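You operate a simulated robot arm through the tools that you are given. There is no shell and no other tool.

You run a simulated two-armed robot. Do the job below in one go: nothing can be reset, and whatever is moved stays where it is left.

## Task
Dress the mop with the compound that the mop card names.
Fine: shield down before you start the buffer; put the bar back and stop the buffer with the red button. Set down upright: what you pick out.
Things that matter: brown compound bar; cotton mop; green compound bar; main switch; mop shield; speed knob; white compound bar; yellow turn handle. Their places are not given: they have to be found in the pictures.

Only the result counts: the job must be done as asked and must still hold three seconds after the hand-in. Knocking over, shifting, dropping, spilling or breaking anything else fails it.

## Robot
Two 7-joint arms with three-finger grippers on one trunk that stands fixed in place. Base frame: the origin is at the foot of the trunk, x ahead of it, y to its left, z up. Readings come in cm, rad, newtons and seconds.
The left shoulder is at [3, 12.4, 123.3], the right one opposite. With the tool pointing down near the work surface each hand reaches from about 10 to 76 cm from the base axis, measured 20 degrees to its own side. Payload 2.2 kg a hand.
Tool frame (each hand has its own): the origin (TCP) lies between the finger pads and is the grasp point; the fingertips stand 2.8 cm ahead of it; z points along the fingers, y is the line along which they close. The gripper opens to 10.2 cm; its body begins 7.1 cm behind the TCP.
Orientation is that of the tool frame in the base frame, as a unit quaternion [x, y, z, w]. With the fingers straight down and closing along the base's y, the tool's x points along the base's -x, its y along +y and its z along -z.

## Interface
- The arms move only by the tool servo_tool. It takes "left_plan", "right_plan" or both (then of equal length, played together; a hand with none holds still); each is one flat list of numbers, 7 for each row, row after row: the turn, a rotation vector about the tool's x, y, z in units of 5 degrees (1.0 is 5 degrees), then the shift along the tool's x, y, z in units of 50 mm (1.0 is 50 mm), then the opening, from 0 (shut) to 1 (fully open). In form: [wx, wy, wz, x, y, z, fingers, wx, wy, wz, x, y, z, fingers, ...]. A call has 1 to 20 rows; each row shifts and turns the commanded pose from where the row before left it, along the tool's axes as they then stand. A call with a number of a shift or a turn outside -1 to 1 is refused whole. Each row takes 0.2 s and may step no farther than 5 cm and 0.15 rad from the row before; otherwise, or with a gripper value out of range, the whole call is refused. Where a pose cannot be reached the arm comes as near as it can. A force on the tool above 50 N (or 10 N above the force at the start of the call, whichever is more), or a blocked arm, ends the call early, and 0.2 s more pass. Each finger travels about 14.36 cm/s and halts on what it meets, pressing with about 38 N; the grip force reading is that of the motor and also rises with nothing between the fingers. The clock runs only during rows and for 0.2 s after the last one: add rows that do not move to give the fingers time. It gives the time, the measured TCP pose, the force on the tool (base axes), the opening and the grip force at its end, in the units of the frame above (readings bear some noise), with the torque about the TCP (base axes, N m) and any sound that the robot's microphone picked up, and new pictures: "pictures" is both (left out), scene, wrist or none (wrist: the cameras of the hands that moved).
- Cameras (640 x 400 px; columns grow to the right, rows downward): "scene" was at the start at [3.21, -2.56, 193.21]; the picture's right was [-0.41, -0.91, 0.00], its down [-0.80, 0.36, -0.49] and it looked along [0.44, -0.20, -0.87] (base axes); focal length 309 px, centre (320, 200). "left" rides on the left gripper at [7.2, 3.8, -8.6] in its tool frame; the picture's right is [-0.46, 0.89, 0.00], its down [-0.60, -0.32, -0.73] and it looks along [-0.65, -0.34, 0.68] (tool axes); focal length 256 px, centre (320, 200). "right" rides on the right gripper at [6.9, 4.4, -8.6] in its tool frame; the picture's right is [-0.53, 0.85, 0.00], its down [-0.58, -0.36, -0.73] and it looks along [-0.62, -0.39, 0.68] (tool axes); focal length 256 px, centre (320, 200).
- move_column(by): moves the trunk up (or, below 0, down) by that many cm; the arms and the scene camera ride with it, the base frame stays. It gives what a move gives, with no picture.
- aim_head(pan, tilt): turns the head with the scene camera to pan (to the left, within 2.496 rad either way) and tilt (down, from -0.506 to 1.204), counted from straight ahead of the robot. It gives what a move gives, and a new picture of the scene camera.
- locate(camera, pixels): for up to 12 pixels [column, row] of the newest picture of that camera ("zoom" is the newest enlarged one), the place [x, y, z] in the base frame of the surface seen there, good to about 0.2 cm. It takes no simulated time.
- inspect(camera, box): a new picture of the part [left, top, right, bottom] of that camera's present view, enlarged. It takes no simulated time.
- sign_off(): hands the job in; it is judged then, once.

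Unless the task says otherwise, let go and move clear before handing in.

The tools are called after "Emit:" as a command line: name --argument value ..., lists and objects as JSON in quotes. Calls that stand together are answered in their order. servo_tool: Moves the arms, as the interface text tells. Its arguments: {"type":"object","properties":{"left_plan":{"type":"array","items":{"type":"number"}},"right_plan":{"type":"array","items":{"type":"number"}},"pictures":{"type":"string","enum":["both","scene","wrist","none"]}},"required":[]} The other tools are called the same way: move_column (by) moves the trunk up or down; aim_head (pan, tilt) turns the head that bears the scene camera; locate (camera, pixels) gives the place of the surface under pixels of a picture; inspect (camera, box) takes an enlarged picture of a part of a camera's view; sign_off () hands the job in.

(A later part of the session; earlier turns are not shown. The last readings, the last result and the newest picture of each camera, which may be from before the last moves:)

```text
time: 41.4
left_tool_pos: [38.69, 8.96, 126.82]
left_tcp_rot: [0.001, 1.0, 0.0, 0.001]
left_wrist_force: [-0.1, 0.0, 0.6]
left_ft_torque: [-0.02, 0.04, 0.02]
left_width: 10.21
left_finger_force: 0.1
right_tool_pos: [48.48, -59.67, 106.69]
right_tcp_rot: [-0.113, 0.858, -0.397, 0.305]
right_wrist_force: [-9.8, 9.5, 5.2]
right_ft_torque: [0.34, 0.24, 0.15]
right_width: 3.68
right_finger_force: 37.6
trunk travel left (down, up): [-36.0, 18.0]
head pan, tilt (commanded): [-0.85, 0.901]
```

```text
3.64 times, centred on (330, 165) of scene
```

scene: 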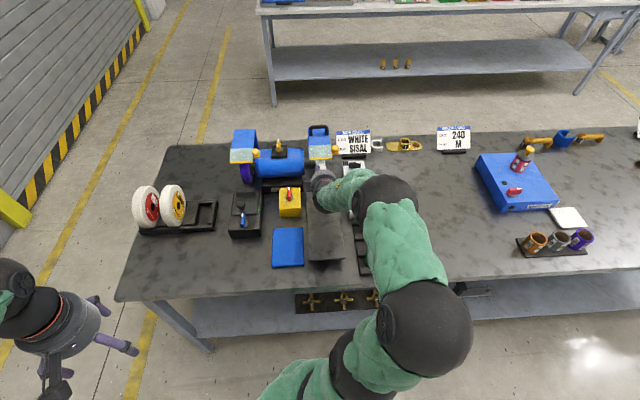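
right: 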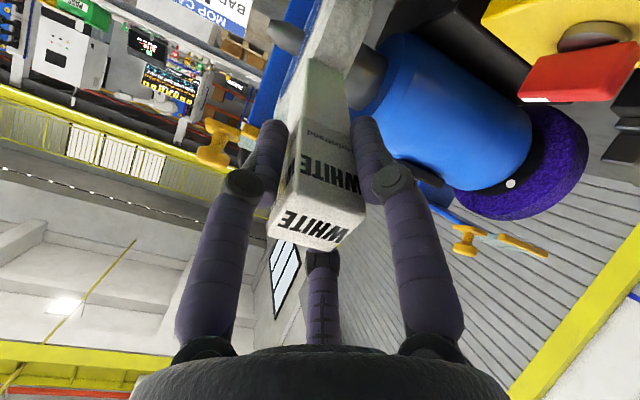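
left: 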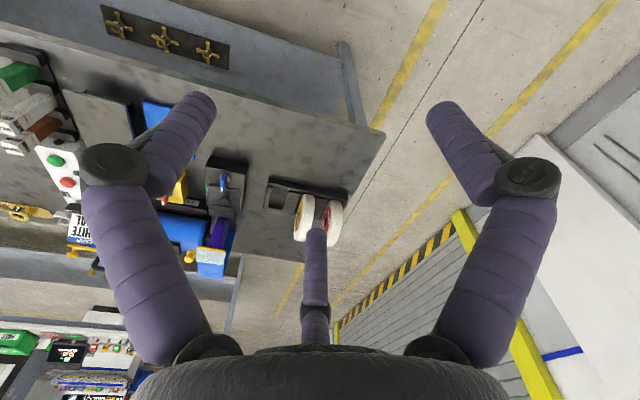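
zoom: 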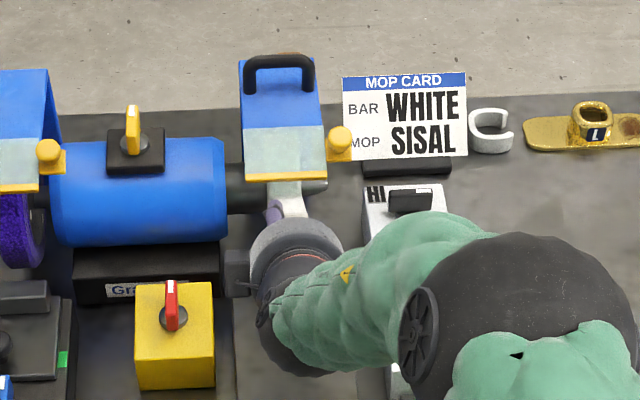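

The contact has lasted over five seconds at 10–15 N. I'll back the bar off and compare the mop's look with the start.

Emit:
servo_tool --right_plan '[0, 0, 0, 0, 0, -0.2, 0.12, 0, 0, 0, 0, 0, -0.4, 0.12, 0, 0, 0, 0, 0, -0.4, 0.12, 0, 0, 0, 0, 0, -0.4, 0.12]' --pictures "both"

Emit:
inspect --camera "right" --box '[200, 0, 440, 170]'

Emit:
inspect --camera "scene" --box '[280, 110, 380, 220]'

```text
time: 42.4
left_tool_pos: [38.85, 8.81, 126.82]
left_tcp_rot: [0.001, 1.0, 0.0, 0.0]
left_wrist_force: [0.2, -0.8, -0.1]
left_ft_torque: [0.0, -0.05, -0.03]
left_width: 10.21
left_finger_force: 0.0
right_tool_pos: [44.2, -55.46, 110.35]
right_tcp_rot: [-0.112, 0.858, -0.398, 0.305]
right_wrist_force: [-0.6, 0.2, -2.4]
right_ft_torque: [0.01, 0.04, 0.01]
right_width: 3.64
right_finger_force: 37.9
trunk travel left (down, up): [-36.0, 18.0]
head pan, tilt (commanded): [-0.85, 0.901]
```

scene: 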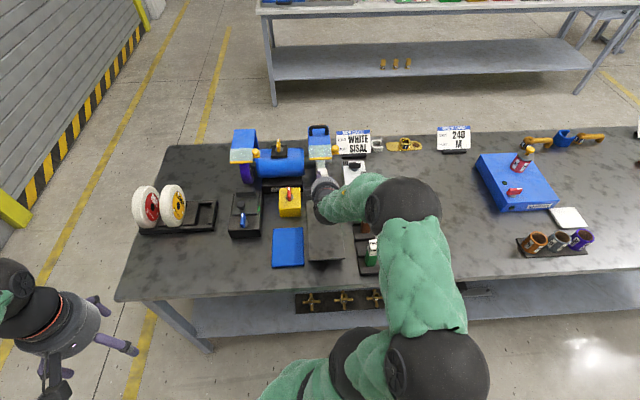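
right: 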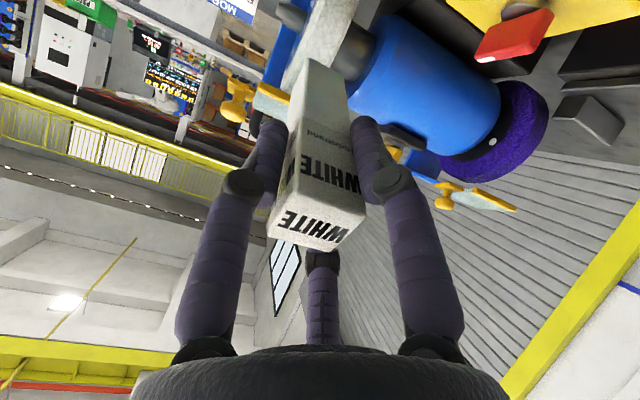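

```text
2.35 times, centred on (320, 85) of right
```

zoom: 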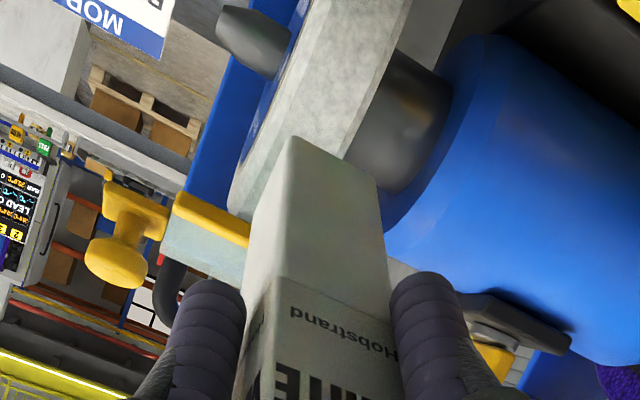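

```text
3.64 times, centred on (330, 165) of scene
```

zoom: 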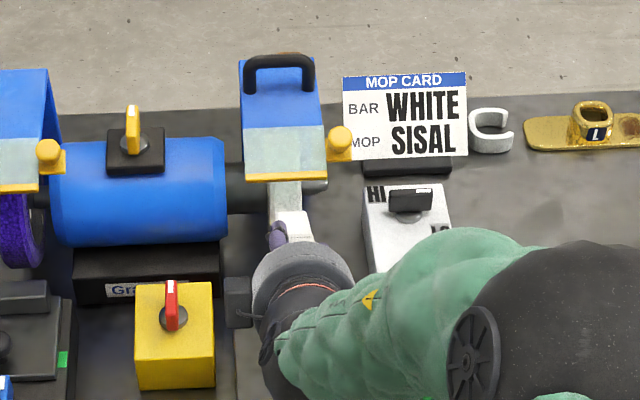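

The mop tread is now clearly whiter than at the start. Before carrying the bar back I'll check whether it slipped in the grip, using the same crop as before contact.

Emit:
inspect --camera "right" --box '[200, 0, 480, 180]'

Emit:
move_column --by 11.5

```text
2.22 times, centred on (340, 90) of right
```

zoom: 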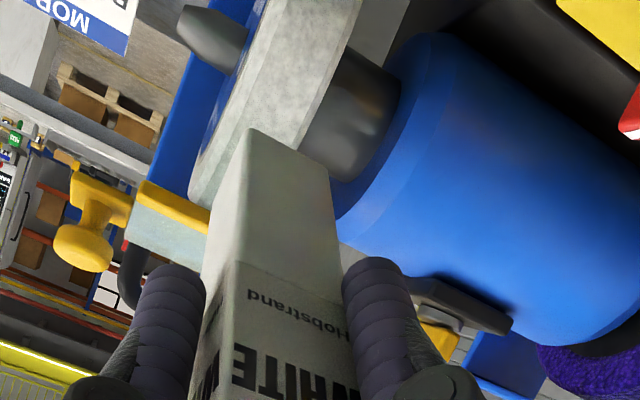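

```text
time: 43.9
left_tool_pos: [38.76, 8.76, 138.13]
left_tcp_rot: [0.0, 1.0, 0.0, 0.0]
left_wrist_force: [-0.7, -0.4, 0.0]
left_ft_torque: [-0.02, 0.03, 0.0]
left_width: 10.19
left_finger_force: 0.0
right_tool_pos: [44.34, -55.33, 121.65]
right_tcp_rot: [-0.113, 0.859, -0.396, 0.304]
right_wrist_force: [1.3, 0.5, -1.8]
right_ft_torque: [0.05, 0.03, 0.0]
right_width: 3.65
right_finger_force: 38.3
trunk travel left (down, up): [-47.5, 6.5]
head pan, tilt (commanded): [-0.85, 0.901]
```

The bar sits exactly as before in the fingers (end corners still at (250,130) and (330,178)). Now I'll pitch the tool back to vertical.

Emit:
servo_tool --right_plan '[-0.866, 0.5, 0, 0, 0, 0, 0.12, -0.866, 0.5, 0, 0, 0, 0, 0.12, -0.866, 0.5, 0, 0, 0, 0, 0.12, -0.866, 0.5, 0, 0, 0, 0, 0.12, -0.866, 0.5, 0, 0, 0, 0, 0.12, -0.866, 0.5, 0, 0, 0, 0, 0.12, -0.866, 0.5, 0, 0, 0, 0, 0.12, -0.866, 0.5, 0, 0, 0, 0, 0.12, -0.866, 0.5, 0, 0, 0, 0, 0.12, -0.866, 0.5, 0, 0, 0, 0, 0.12, -0.866, 0.5, 0, 0, 0, 0, 0.12, -0.866, 0.5, 0, 0, 0, 0, 0.12]' --pictures "scene"

Emit:
inspect --camera "scene" --box '[270, 120, 400, 290]'

```text
time: 46.5
left_tool_pos: [38.92, 8.8, 138.35]
left_tcp_rot: [0.0, 1.0, 0.0, 0.0]
left_wrist_force: [0.6, 0.1, -0.2]
left_ft_torque: [0.04, -0.03, 0.02]
left_width: 10.19
left_finger_force: 0.1
right_tool_pos: [44.41, -55.51, 121.59]
right_tcp_rot: [-0.13, 0.991, 0.001, 0.0]
right_wrist_force: [0.1, 0.2, -1.4]
right_ft_torque: [0.04, -0.02, 0.01]
right_width: 3.58
right_finger_force: 38.2
trunk travel left (down, up): [-47.5, 6.5]
head pan, tilt (commanded): [-0.85, 0.901]
```

scene: 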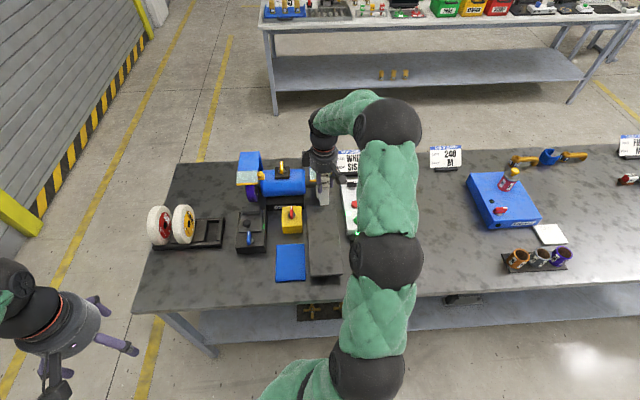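

```text
2.35 times, centred on (335, 205) of scene
```

zoom: 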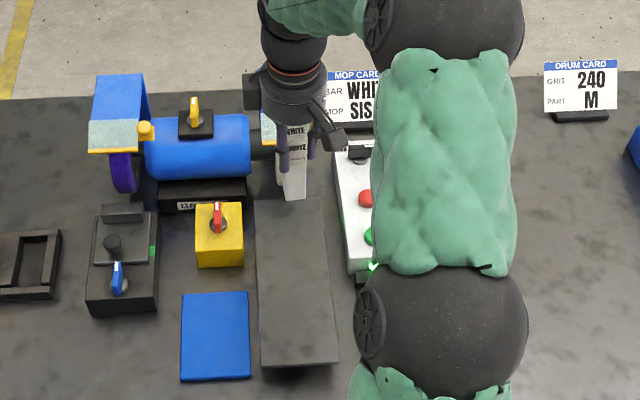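

The tool is vertical again with the bar hanging straight. I'll carry it back above its slot at [26.44,-56.71].

Emit:
servo_tool --right_plan '[0, 0, 0, 0.884, 0.175, 0, 0.12, 0, 0, 0, 0.884, 0.175, 0, 0.12, 0, 0, 0, 0.884, 0.175, 0, 0.12, 0, 0, 0, 0.884, 0.175, 0, 0.12]' --pictures "none"

Emit:
servo_tool --right_plan '[0, 0, 0, 0, 0, 0, 0.12, 0, 0, 0, 0, 0, 0, 0.12]' --pictures "both"

Emit:
inspect --camera "left" --box '[0, 20, 130, 170]'

Emit:
inspect --camera "scene" --box '[330, 180, 400, 290]'

```text
time: 47.5
left_tool_pos: [38.68, 8.9, 138.38]
left_tcp_rot: [0.0, 1.0, 0.0, 0.001]
left_wrist_force: [-0.1, 0.0, 0.6]
left_ft_torque: [-0.02, -0.02, -0.03]
left_width: 10.19
left_finger_force: 0.1
right_tool_pos: [26.22, -56.6, 121.76]
right_tcp_rot: [-0.13, 0.991, 0.001, 0.001]
right_wrist_force: [0.2, 0.1, -1.2]
right_ft_torque: [-0.04, -0.05, 0.01]
right_width: 3.61
right_finger_force: 37.6
trunk travel left (down, up): [-47.5, 6.5]
head pan, tilt (commanded): [-0.85, 0.901]
```

```text
time: 48.1
left_tool_pos: [38.82, 8.86, 138.32]
left_tcp_rot: [-0.001, 1.0, 0.0, 0.0]
left_wrist_force: [0.4, 0.0, 0.2]
left_ft_torque: [0.0, -0.03, -0.02]
left_width: 10.19
left_finger_force: 0.0
right_tool_pos: [26.39, -56.5, 121.6]
right_tcp_rot: [-0.131, 0.991, 0.0, -0.001]
right_wrist_force: [0.6, 1.3, -1.9]
right_ft_torque: [0.0, 0.02, 0.0]
right_width: 3.58
right_finger_force: 37.9
trunk travel left (down, up): [-47.5, 6.5]
head pan, tilt (commanded): [-0.85, 0.901]
```

scene: 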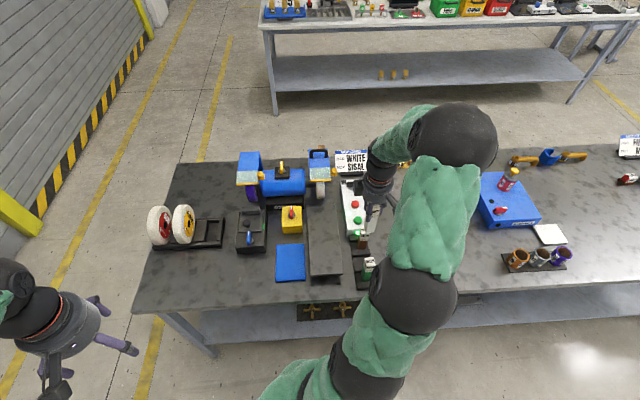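
right: 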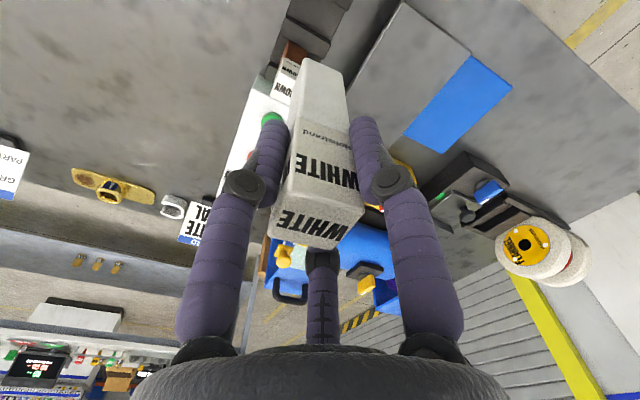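

```text
2.67 times, centred on (65, 95) of left
```

zoom: 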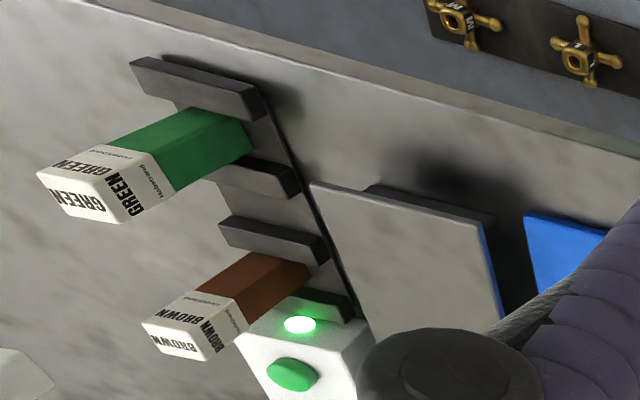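

```text
3.64 times, centred on (365, 235) of scene
```

zoom: 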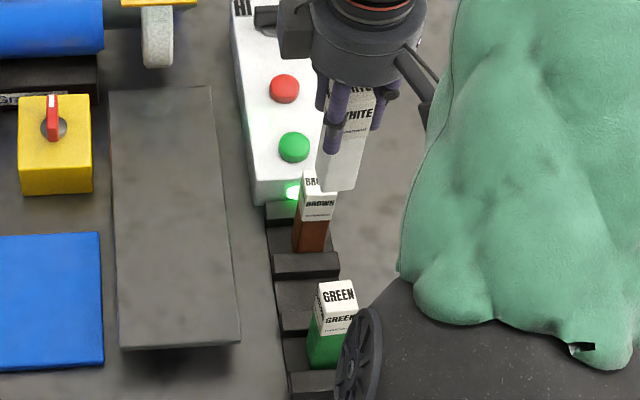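

The empty slot between brown and green is visible at scene zoom (305,290). I'll lower the bar most of the way and check alignment.

Emit:
servo_tool --right_plan '[0, 0, 0, -0.013, -0.028, 0.9, 0.12, 0, 0, 0, 0, 0, 0.9, 0.12, 0, 0, 0, 0, 0, 0.9, 0.12, 0, 0, 0, 0, 0, 0.5, 0.12]' --pictures "both"

Emit:
inspect --camera "left" --box '[0, 20, 130, 170]'

Emit:
inspect --camera "scene" --box '[340, 210, 390, 280]'

Emit:
inspect --camera "right" --box '[200, 0, 480, 180]'

```text
time: 49.1
left_tool_pos: [38.78, 8.85, 138.23]
left_tcp_rot: [0.0, 1.0, 0.001, 0.001]
left_wrist_force: [-0.3, -0.1, 0.7]
left_ft_torque: [0.03, 0.03, 0.02]
left_width: 10.21
left_finger_force: 0.1
right_tool_pos: [26.36, -56.76, 105.65]
right_tcp_rot: [-0.131, 0.991, -0.001, -0.001]
right_wrist_force: [0.5, -0.4, -2.2]
right_ft_torque: [0.06, 0.03, 0.01]
right_width: 3.57
right_finger_force: 37.9
trunk travel left (down, up): [-47.5, 6.5]
head pan, tilt (commanded): [-0.85, 0.901]
```

scene: 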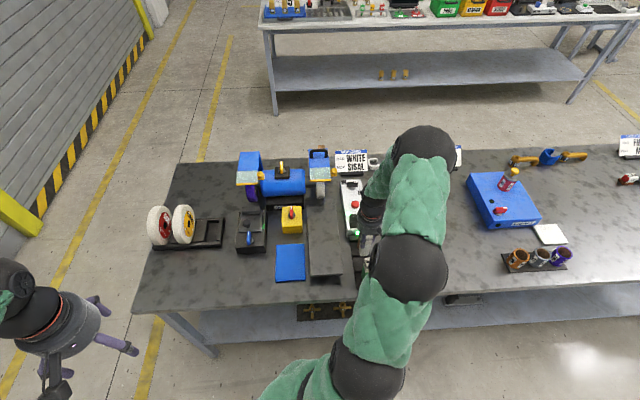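
right: 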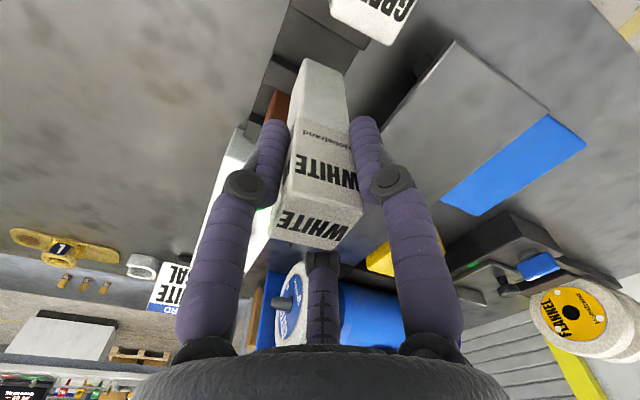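

```text
2.67 times, centred on (65, 95) of left
```

zoom: 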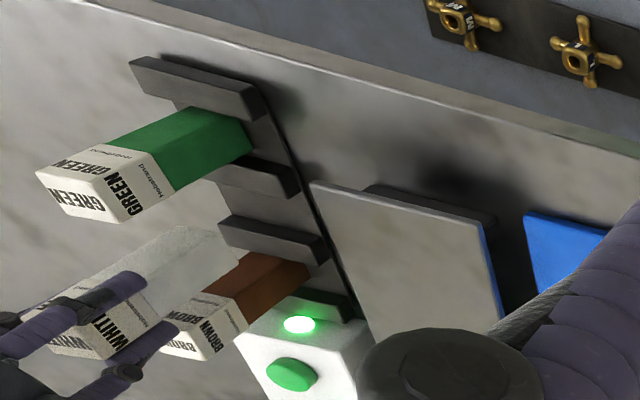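

```text
5.71 times, centred on (365, 245) of scene
```

zoom: 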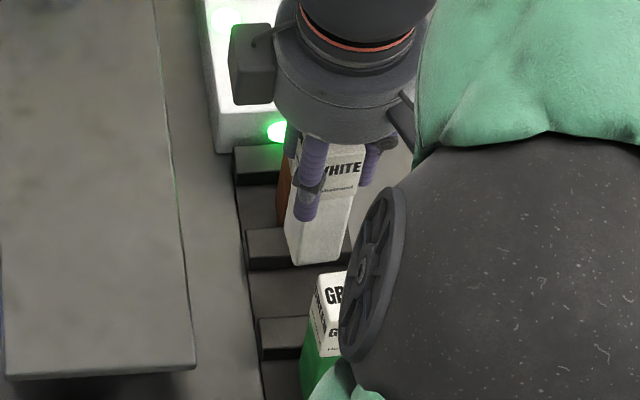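

```text
2.22 times, centred on (340, 90) of right
```

zoom: 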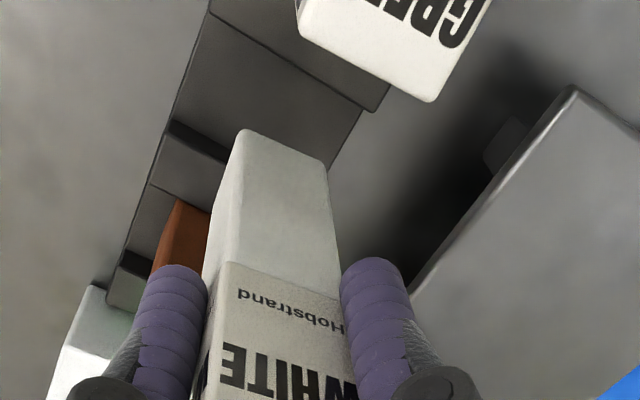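

The bar is about 7 cm above its resting height at [26.36,-56.76]. I'll measure the slot's dividers to confirm it fits before lowering.

Emit:
locate --camera "zoom" --pixels '[[175, 125], [200, 140], [225, 152], [200, 100], [230, 40], [260, 50], [320, 90], [370, 105], [385, 92], [300, 70], [243, 135], [325, 180]]'

Emit:
inspect --camera "scene" --box '[340, 210, 390, 280]'

Emit:
locate --camera "zoom" --pixels '[[247, 240], [252, 268], [280, 262], [255, 290], [300, 285], [262, 318], [300, 315], [265, 345], [290, 255], [345, 262], [255, 225], [260, 265]]'

```text
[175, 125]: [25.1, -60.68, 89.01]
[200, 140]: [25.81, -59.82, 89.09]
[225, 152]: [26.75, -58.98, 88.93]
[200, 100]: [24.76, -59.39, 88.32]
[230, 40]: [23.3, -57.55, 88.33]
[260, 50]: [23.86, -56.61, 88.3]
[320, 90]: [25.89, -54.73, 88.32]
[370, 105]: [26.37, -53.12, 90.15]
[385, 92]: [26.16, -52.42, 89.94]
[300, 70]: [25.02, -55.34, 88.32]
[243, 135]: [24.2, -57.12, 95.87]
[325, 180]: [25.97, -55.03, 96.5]
```

```text
5.71 times, centred on (365, 245) of scene
```

zoom: 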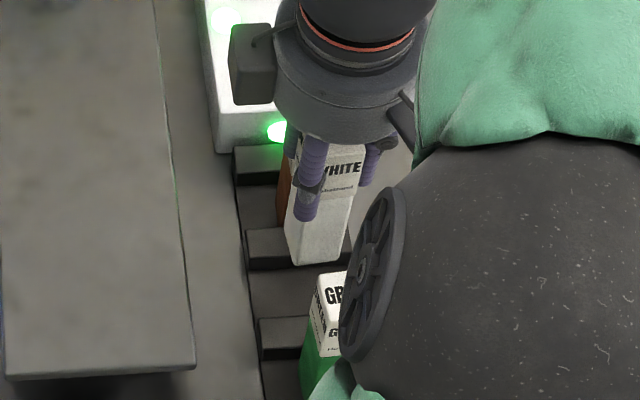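

```text
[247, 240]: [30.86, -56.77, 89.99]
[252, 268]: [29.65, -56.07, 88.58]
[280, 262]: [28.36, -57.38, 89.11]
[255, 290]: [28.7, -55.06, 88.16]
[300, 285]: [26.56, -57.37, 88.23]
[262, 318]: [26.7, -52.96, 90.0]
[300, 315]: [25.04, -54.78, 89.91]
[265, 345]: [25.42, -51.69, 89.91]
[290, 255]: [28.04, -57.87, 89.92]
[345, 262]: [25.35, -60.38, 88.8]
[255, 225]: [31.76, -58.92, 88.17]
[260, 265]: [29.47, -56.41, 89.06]
```

The slot spans d≈56.4–60.6 cm (floor z≈88.3) and the bar occupies about 57.4–60.3, so it needs a small shift toward me. I'll check the bar's twist in the grip with the same crop as at pick-up.

Emit:
inspect --camera "right" --box '[160, 0, 480, 260]'

Emit:
locate --camera "zoom" --pixels '[[248, 355], [278, 292], [392, 328], [340, 385], [320, 340], [300, 98], [365, 125], [277, 190], [375, 190]]'

```text
1.54 times, centred on (320, 130) of right
```

zoom: 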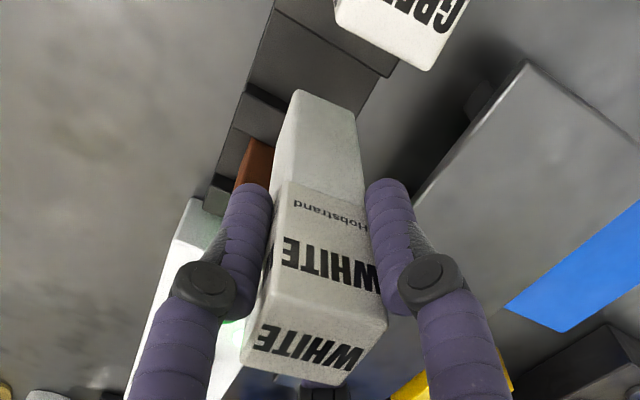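

```text
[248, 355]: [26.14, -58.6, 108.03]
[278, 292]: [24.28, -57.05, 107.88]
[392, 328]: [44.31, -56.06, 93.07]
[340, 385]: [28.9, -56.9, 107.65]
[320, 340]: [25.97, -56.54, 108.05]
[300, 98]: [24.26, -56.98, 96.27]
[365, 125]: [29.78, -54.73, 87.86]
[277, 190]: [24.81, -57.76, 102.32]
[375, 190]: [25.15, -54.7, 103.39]
```

The bar has twisted about 5° in the grip with no axial slip (top 2.35 cm above the TCP as before). I'll untwist 5°, shift slightly and lower it to just above the slot floor.

Emit:
servo_tool --right_plan '[0, 0, 1, 0.025, 0.044, 0, 0.12, 0, 0, 0, 0, 0, 0, 0.12, 0, 0, 0, 0, 0, 0.4, 0.12, 0, 0, 0, 0, 0, 0.4, 0.12]' --pictures "both"

Emit:
inspect --camera "right" --box '[160, 0, 480, 260]'

Emit:
inspect --camera "left" --box '[0, 20, 130, 170]'

Emit:
inspect --camera "scene" --box '[340, 210, 390, 280]'

```text
time: 50.1
left_tool_pos: [38.87, 8.74, 138.38]
left_tcp_rot: [0.0, 1.0, 0.0, 0.0]
left_wrist_force: [-0.4, -0.2, -0.1]
left_ft_torque: [0.05, 0.01, -0.01]
left_width: 10.22
left_finger_force: 0.0
right_tool_pos: [26.25, -56.64, 101.78]
right_tcp_rot: [-0.087, 0.996, 0.0, -0.001]
right_wrist_force: [-0.2, -0.2, -2.5]
right_ft_torque: [0.0, 0.01, -0.04]
right_width: 3.63
right_finger_force: 37.7
trunk travel left (down, up): [-47.5, 6.5]
head pan, tilt (commanded): [-0.85, 0.901]
```

scene: 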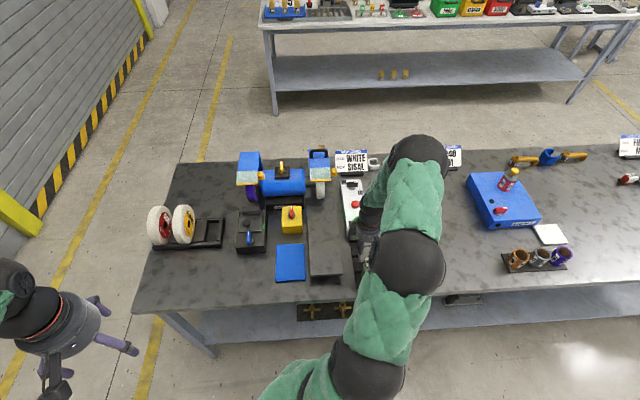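
right: 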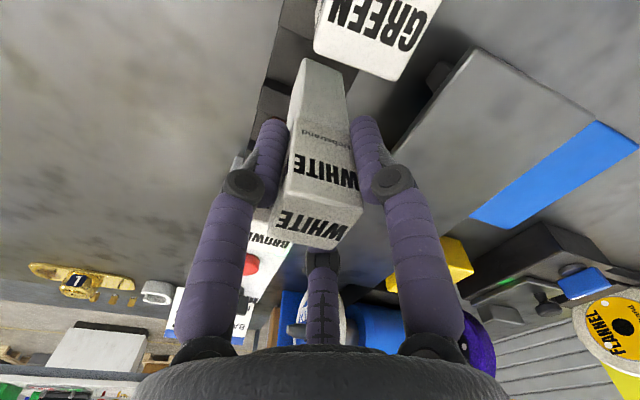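

```text
1.54 times, centred on (320, 130) of right
```

zoom: 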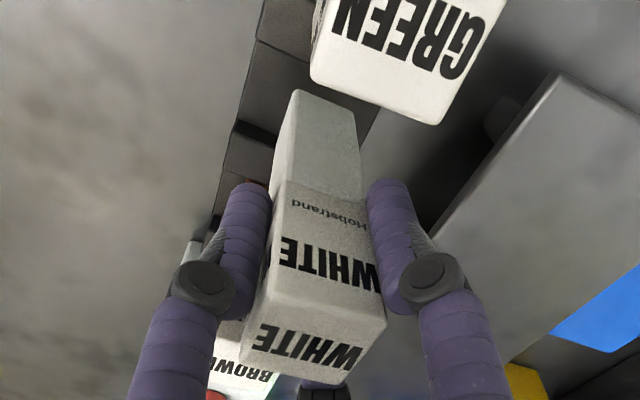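

```text
2.67 times, centred on (65, 95) of left
```

zoom: 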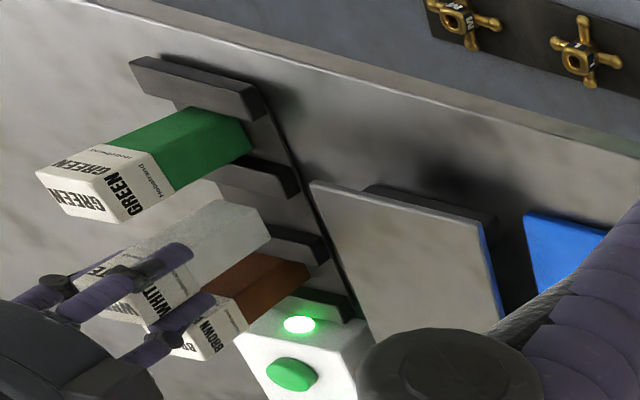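

```text
5.71 times, centred on (365, 245) of scene
```

zoom: 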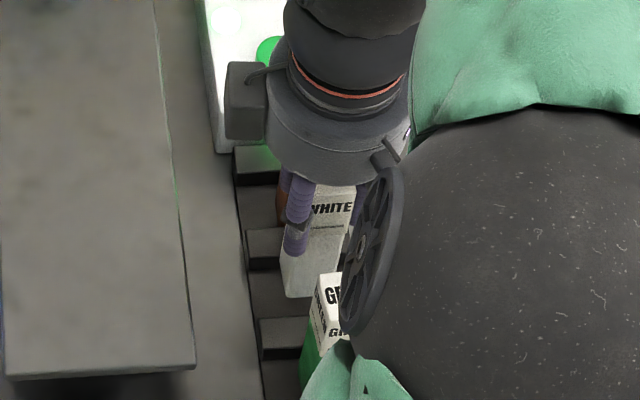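

The bar is now square to its slot, bottom about 3 cm above the floor. I'll lower it gently until the force shows it has landed.

Emit:
servo_tool --right_plan '[0, 0, 0, 0, 0, 0.2, 0.12, 0, 0, 0, 0, 0, 0.2, 0.12, 0, 0, 0, 0, 0, 0.1, 0.12, 0, 0, 0, 0, 0, 0.03, 0.12]' --pictures "wrist"

Emit:
inspect --camera "left" --box '[0, 20, 130, 170]'

```text
time: 51.1
left_tool_pos: [38.75, 8.77, 138.35]
left_tcp_rot: [0.0, 1.0, 0.0, 0.0]
left_wrist_force: [0.6, 0.2, -0.6]
left_ft_torque: [0.0, 0.02, 0.05]
left_width: 10.19
left_finger_force: 0.1
right_tool_pos: [26.25, -56.67, 98.99]
right_tcp_rot: [-0.087, 0.996, 0.0, 0.001]
right_wrist_force: [0.1, 0.0, -0.9]
right_ft_torque: [0.04, -0.02, -0.01]
right_width: 3.76
right_finger_force: 37.7
trunk travel left (down, up): [-47.5, 6.5]
head pan, tilt (commanded): [-0.85, 0.901]
```

right: 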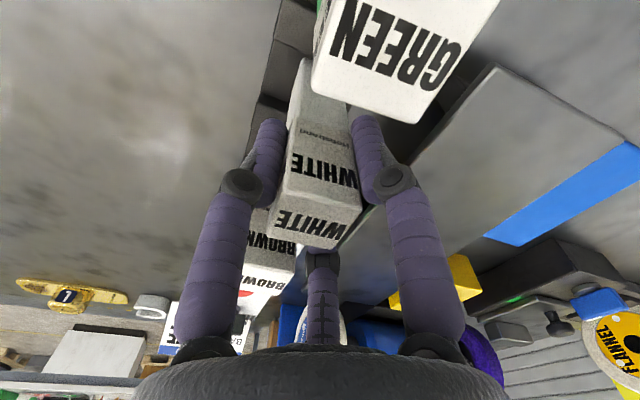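

```text
2.67 times, centred on (65, 95) of left
```

zoom: 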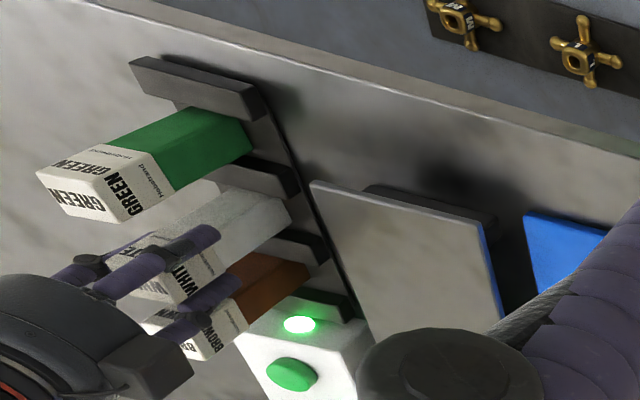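

The bar is at its original height within a millimetre, with no clear landing force yet. I'll lower in 1 mm steps.

Emit:
servo_tool --right_plan '[0, 0, 0, 0, 0, 0.02, 0.12, 0, 0, 0, 0, 0, 0, 0.12]' --pictures "none"

Emit:
servo_tool --right_plan '[0, 0, 0, 0, 0, 0.02, 0.12, 0, 0, 0, 0, 0, 0, 0.12]' --pictures "none"

```text
time: 51.7
left_tool_pos: [38.84, 8.84, 138.32]
left_tcp_rot: [0.0, 1.0, -0.001, 0.0]
left_wrist_force: [0.2, 0.1, 0.2]
left_ft_torque: [0.02, 0.02, 0.0]
left_width: 10.19
left_finger_force: 0.0
right_tool_pos: [26.23, -56.54, 99.05]
right_tcp_rot: [-0.087, 0.996, 0.0, 0.0]
right_wrist_force: [0.1, 0.8, -1.3]
right_ft_torque: [0.0, 0.0, 0.03]
right_width: 3.77
right_finger_force: 38.0
trunk travel left (down, up): [-47.5, 6.5]
head pan, tilt (commanded): [-0.85, 0.901]
```

```text
time: 52.3
left_tool_pos: [38.74, 8.98, 138.33]
left_tcp_rot: [0.0, 1.0, 0.0, 0.0]
left_wrist_force: [1.1, 0.0, -0.1]
left_ft_torque: [-0.02, -0.02, 0.01]
left_width: 10.22
left_finger_force: 0.1
right_tool_pos: [26.28, -56.55, 99.04]
right_tcp_rot: [-0.088, 0.996, -0.001, 0.001]
right_wrist_force: [-2.6, 0.0, 8.4]
right_ft_torque: [-0.11, 0.09, -0.03]
right_width: 3.78
right_finger_force: 38.4
trunk travel left (down, up): [-47.5, 6.5]
head pan, tilt (commanded): [-0.85, 0.901]
```

The bar has landed (8.4 N upward at z≈99.0). I'll open the fingers to release it.

Emit:
servo_tool --right_plan '[0, 0, 0, 0, 0, 0, 0.4, 0, 0, 0, 0, 0, 0, 0.46, 0, 0, 0, 0, 0, 0, 0.5, 0, 0, 0, 0, 0, 0, 0.5]' --pictures "both"

Emit:
inspect --camera "left" --box '[0, 20, 130, 170]'

Emit:
inspect --camera "right" --box '[160, 0, 480, 260]'

```text
time: 53.3
left_tool_pos: [38.76, 8.82, 138.23]
left_tcp_rot: [0.0, 1.0, 0.0, 0.0]
left_wrist_force: [0.0, -0.2, -0.6]
left_ft_torque: [-0.01, -0.04, 0.01]
left_width: 10.21
left_finger_force: 0.0
right_tool_pos: [26.13, -56.44, 98.9]
right_tcp_rot: [-0.087, 0.996, 0.0, -0.001]
right_wrist_force: [-0.4, -0.1, 0.1]
right_ft_torque: [-0.04, -0.01, 0.0]
right_width: 5.09
right_finger_force: 0.1
trunk travel left (down, up): [-47.5, 6.5]
head pan, tilt (commanded): [-0.85, 0.901]
```

scene: 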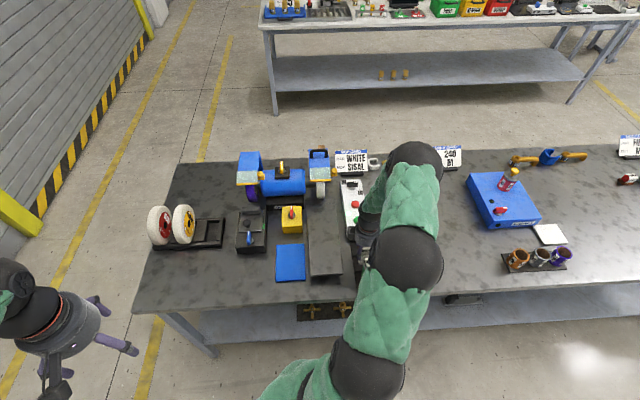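
right: 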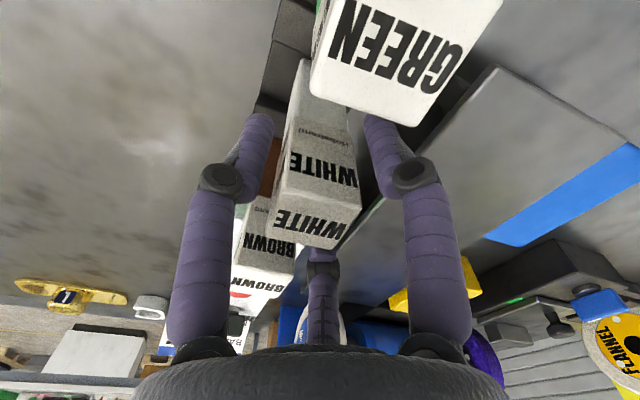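

```text
2.67 times, centred on (65, 95) of left
```

zoom: 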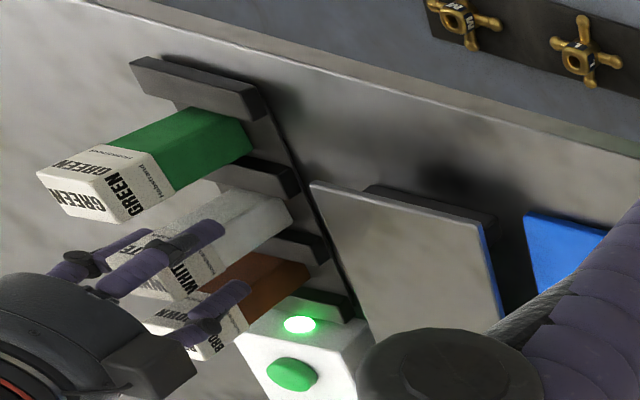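

```text
1.54 times, centred on (320, 130) of right
```

zoom: 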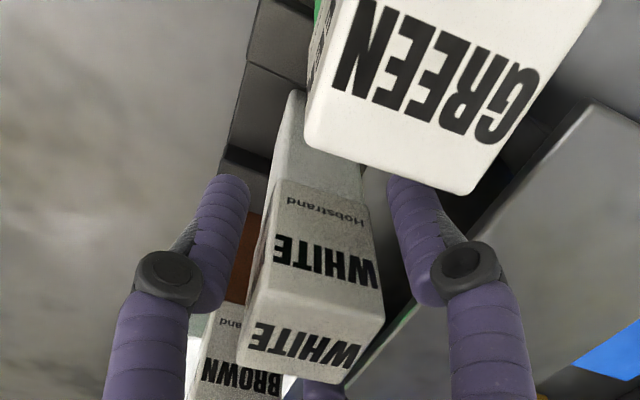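

The fingers are open and the bar stands in its slot with no force on the hand. I'll lift straight up and check it stays upright.

Emit:
servo_tool --right_plan '[0, 0, 0, 0, 0, -0.2, 0.5, 0, 0, 0, 0, 0, -0.4, 0.5, 0, 0, 0, 0, 0, -0.8, 0.5, 0, 0, 0, 0, 0, -0.9, 0.5, 0, 0, 0, 0, 0, -0.9, 0.5]' --pictures "both"

Emit:
inspect --camera "left" --box '[0, 20, 130, 170]'

Emit:
inspect --camera "scene" --box '[335, 200, 395, 280]'

Emit:
inspect --camera "right" --box '[160, 0, 480, 200]'

```text
time: 54.5
left_tool_pos: [38.82, 8.93, 138.32]
left_tcp_rot: [0.0, 1.0, 0.001, 0.0]
left_wrist_force: [-0.7, 0.8, -0.2]
left_ft_torque: [-0.03, -0.01, -0.01]
left_width: 10.19
left_finger_force: 0.1
right_tool_pos: [26.16, -56.43, 114.81]
right_tcp_rot: [-0.087, 0.996, 0.0, 0.0]
right_wrist_force: [0.1, 0.4, 0.2]
right_ft_torque: [-0.02, -0.02, 0.0]
right_width: 5.11
right_finger_force: 0.1
trunk travel left (down, up): [-47.5, 6.5]
head pan, tilt (commanded): [-0.85, 0.901]
```

scene: 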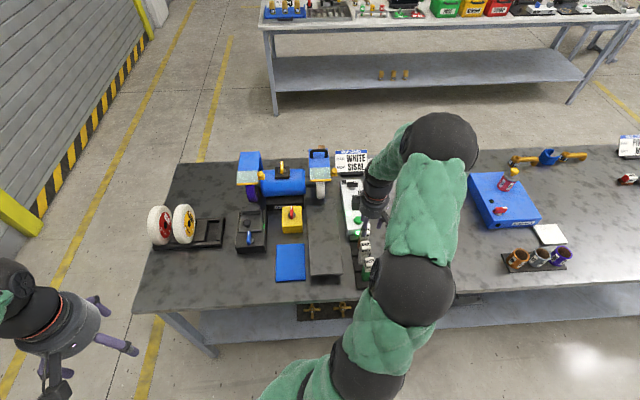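
right: 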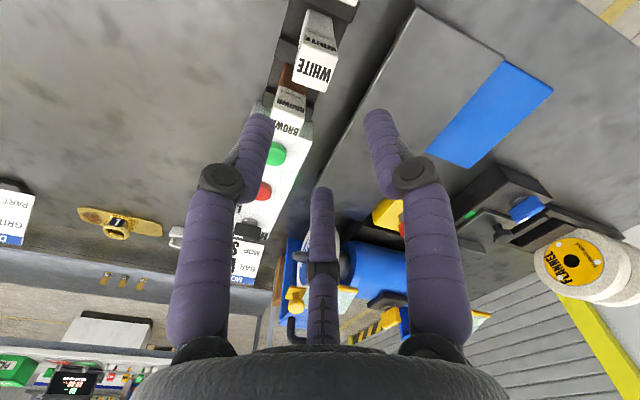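

```text
2.67 times, centred on (65, 95) of left
```

zoom: 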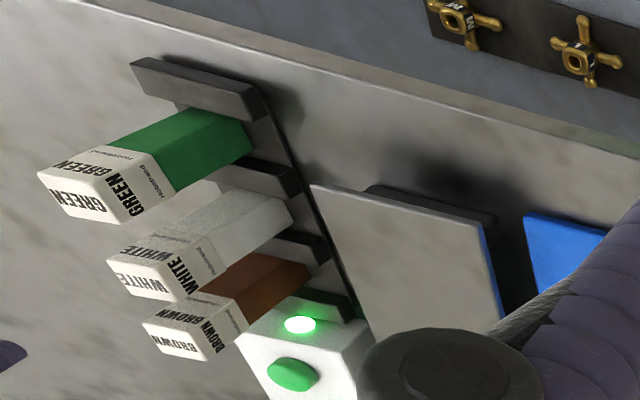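

```text
5.00 times, centred on (365, 240) of scene
```

zoom: 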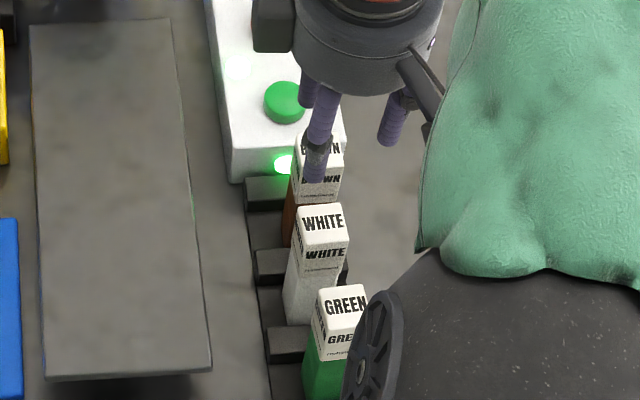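

```text
2.00 times, centred on (320, 100) of right
```

zoom: 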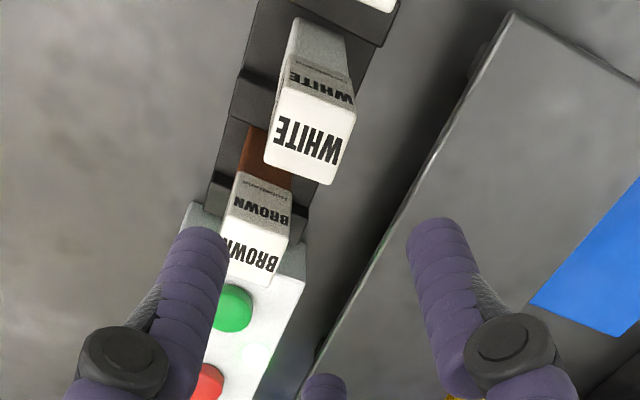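

The white bar stands upright in its own slot beside the other two. Now I'll close the fingers and move above the red stop button at about [42.0,-72.85,95].

Emit:
servo_tool --right_plan '[0, 0, 0, 0, 0, -0.5, 0.3, 0, 0, 0, -0.51, -0.757, 0, 0, 0, 0, 0, -0.51, -0.757, 0, 0, 0, 0, 0, -0.51, -0.757, 0, 0, 0, 0, 0, -0.51, -0.757, 0, 0, 0, 0, 0, -0.51, -0.757, 0, 0]' --pictures "both"

Emit:
inspect --camera "scene" --box '[300, 130, 420, 290]'

Emit:
inspect --camera "right" --box '[160, 0, 480, 200]'

```text
time: 55.9
left_tool_pos: [38.92, 8.68, 138.23]
left_tcp_rot: [0.0, 1.0, 0.001, 0.0]
left_wrist_force: [0.1, 0.4, 0.4]
left_ft_torque: [0.03, -0.01, -0.01]
left_width: 10.2
left_finger_force: 0.0
right_tool_pos: [42.25, -73.03, 117.23]
right_tcp_rot: [-0.087, 0.996, 0.001, -0.001]
right_wrist_force: [0.1, 0.0, 0.5]
right_ft_torque: [0.05, 0.03, 0.0]
right_width: 0.19
right_finger_force: 31.5
trunk travel left (down, up): [-47.5, 6.5]
head pan, tilt (commanded): [-0.85, 0.901]
```

scene: 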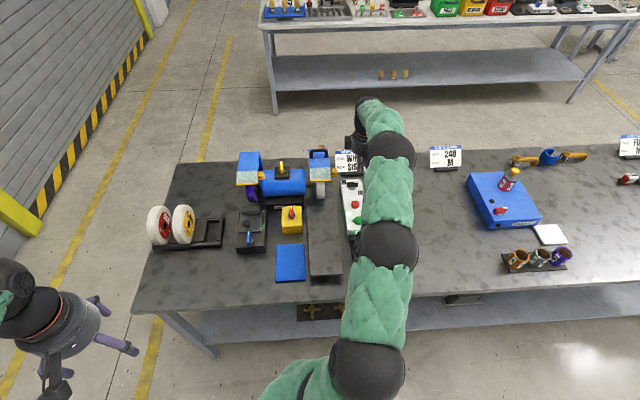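
right: 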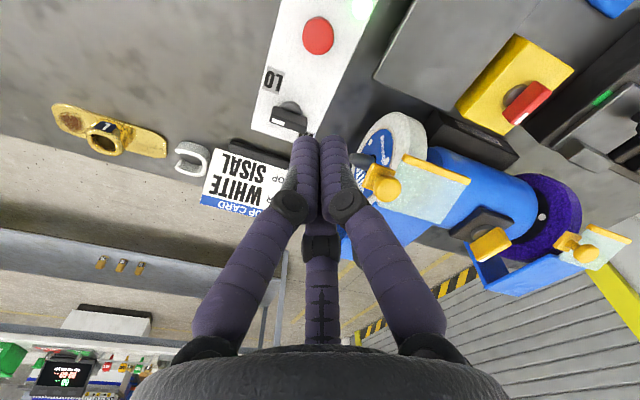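

```text
2.50 times, centred on (360, 210) of scene
```

zoom: 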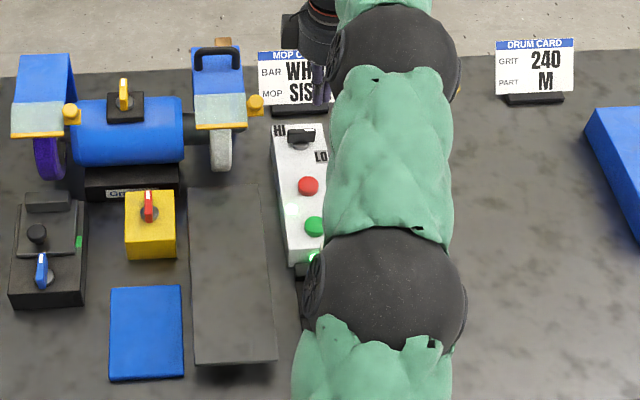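

```text
2.00 times, centred on (320, 100) of right
```

zoom: 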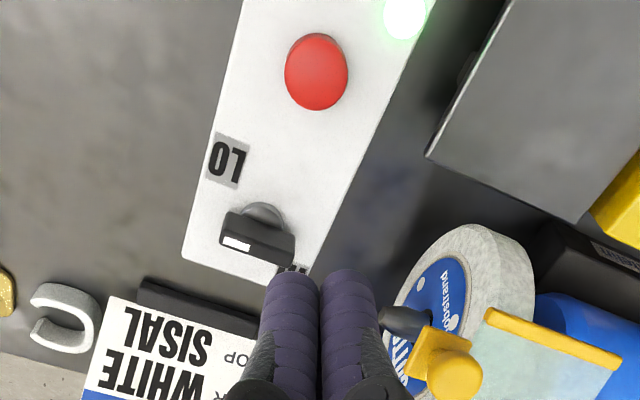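

The hand is at [42.25,-73.0,117.2]. I'll re-locate the red button's centre (right zoom (316,70)) before descending.

Emit:
locate --camera "zoom" --pixels '[[316, 70], [290, 70], [342, 70], [316, 40], [316, 100], [250, 235], [495, 250]]'

Emit:
inspect --camera "scene" --box '[335, 170, 375, 230]'

Emit:
locate --camera "zoom" --pixels '[[330, 192], [330, 205], [310, 195], [350, 195]]'

```text
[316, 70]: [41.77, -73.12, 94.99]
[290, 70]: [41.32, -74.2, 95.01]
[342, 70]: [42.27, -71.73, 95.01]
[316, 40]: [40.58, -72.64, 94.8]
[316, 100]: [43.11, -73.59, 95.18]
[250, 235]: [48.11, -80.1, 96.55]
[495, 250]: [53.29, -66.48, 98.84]
```

```text
6.67 times, centred on (355, 200) of scene
```

zoom: 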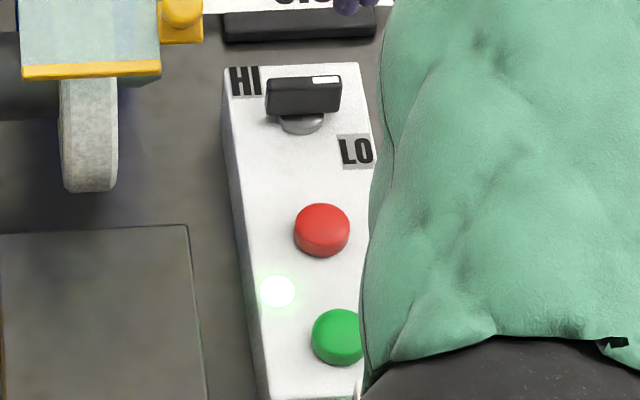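

```text
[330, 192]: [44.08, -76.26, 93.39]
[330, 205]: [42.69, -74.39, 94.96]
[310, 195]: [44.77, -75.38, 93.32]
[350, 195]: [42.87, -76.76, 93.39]
```

Red's centre is about [42.0,-72.9], just under the closed fingertips. I'll descend and press it.

Emit:
servo_tool --right_plan '[0, 0, 0, 0.02, 0.02, 0.875, 0, 0, 0, 0, 0, 0, 0.875, 0, 0, 0, 0, 0, 0, 0.875, 0, 0, 0, 0, 0, 0, 0.875, 0, 0, 0, 0, 0, 0, 0, 0]' --pictures "both"

Emit:
inspect --camera "right" --box '[160, 0, 480, 200]'

```text
time: 57.1
left_tool_pos: [38.84, 8.9, 138.41]
left_tcp_rot: [-0.001, 1.0, 0.0, 0.0]
left_wrist_force: [-0.4, 0.2, -0.6]
left_ft_torque: [-0.04, -0.01, 0.04]
left_width: 10.21
left_finger_force: 0.1
right_tool_pos: [41.94, -72.88, 99.84]
right_tcp_rot: [-0.088, 0.996, -0.001, 0.0]
right_wrist_force: [0.2, -0.3, 0.0]
right_ft_torque: [0.02, -0.01, 0.01]
right_width: 0.22
right_finger_force: 31.8
trunk travel left (down, up): [-47.5, 6.5]
head pan, tilt (commanded): [-0.85, 0.901]
```

scene: 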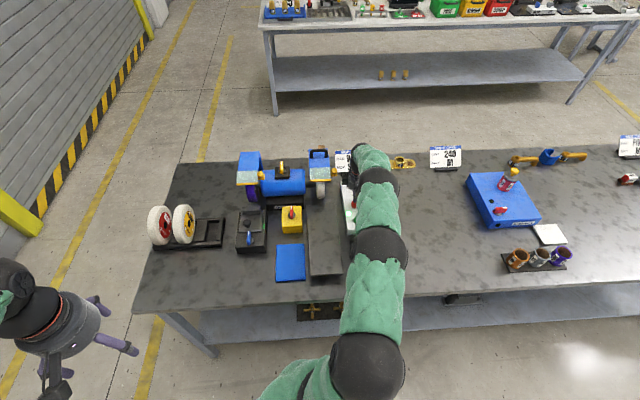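
right: 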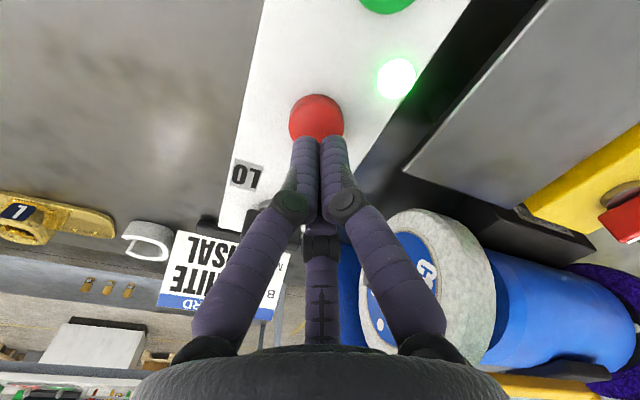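

```text
2.00 times, centred on (320, 100) of right
```

zoom: 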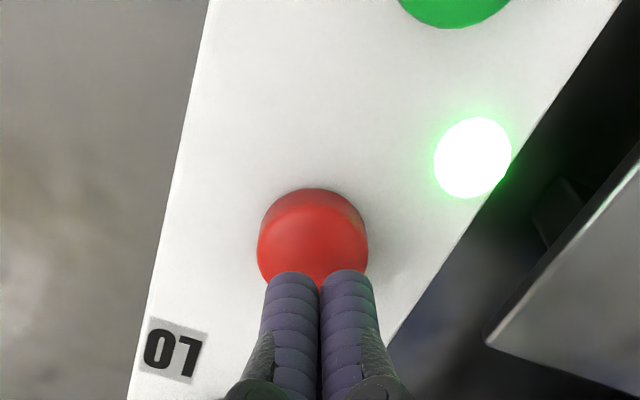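

The fingertips hover just over the red button, as they did over green. I'll press it in small steps.

Emit:
servo_tool --right_plan '[0, 0, 0, 0, 0, 0.2, 0, 0, 0, 0, 0, 0, 0.16, 0, 0, 0, 0, 0, 0, 0.06, 0, 0, 0, 0, 0, 0, 0.06, 0]' --pictures "both"

Emit:
inspect --camera "right" --box '[160, 0, 480, 200]'

```text
time: 58.1
left_tool_pos: [38.95, 8.94, 138.36]
left_tcp_rot: [-0.001, 1.0, 0.001, 0.0]
left_wrist_force: [-0.3, -0.4, -1.1]
left_ft_torque: [0.04, 0.02, 0.01]
left_width: 10.21
left_finger_force: 0.1
right_tool_pos: [42.12, -72.9, 97.41]
right_tcp_rot: [-0.087, 0.996, 0.0, 0.0]
right_wrist_force: [0.6, 0.3, 2.5]
right_ft_torque: [0.01, -0.05, -0.01]
right_width: 0.2
right_finger_force: 31.5
trunk travel left (down, up): [-47.5, 6.5]
head pan, tilt (commanded): [-0.85, 0.901]
```

scene: 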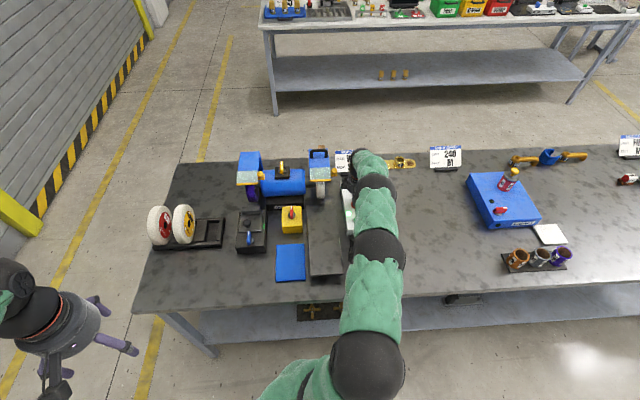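
right: 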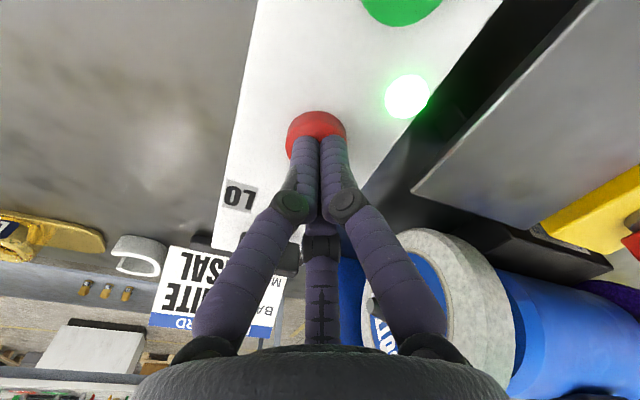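

```text
2.00 times, centred on (320, 100) of right
```

zoom: 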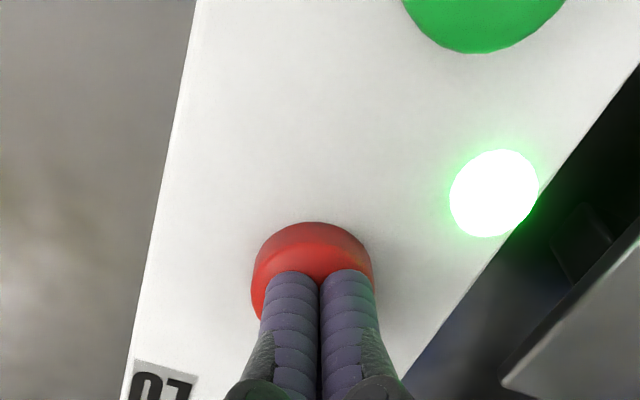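

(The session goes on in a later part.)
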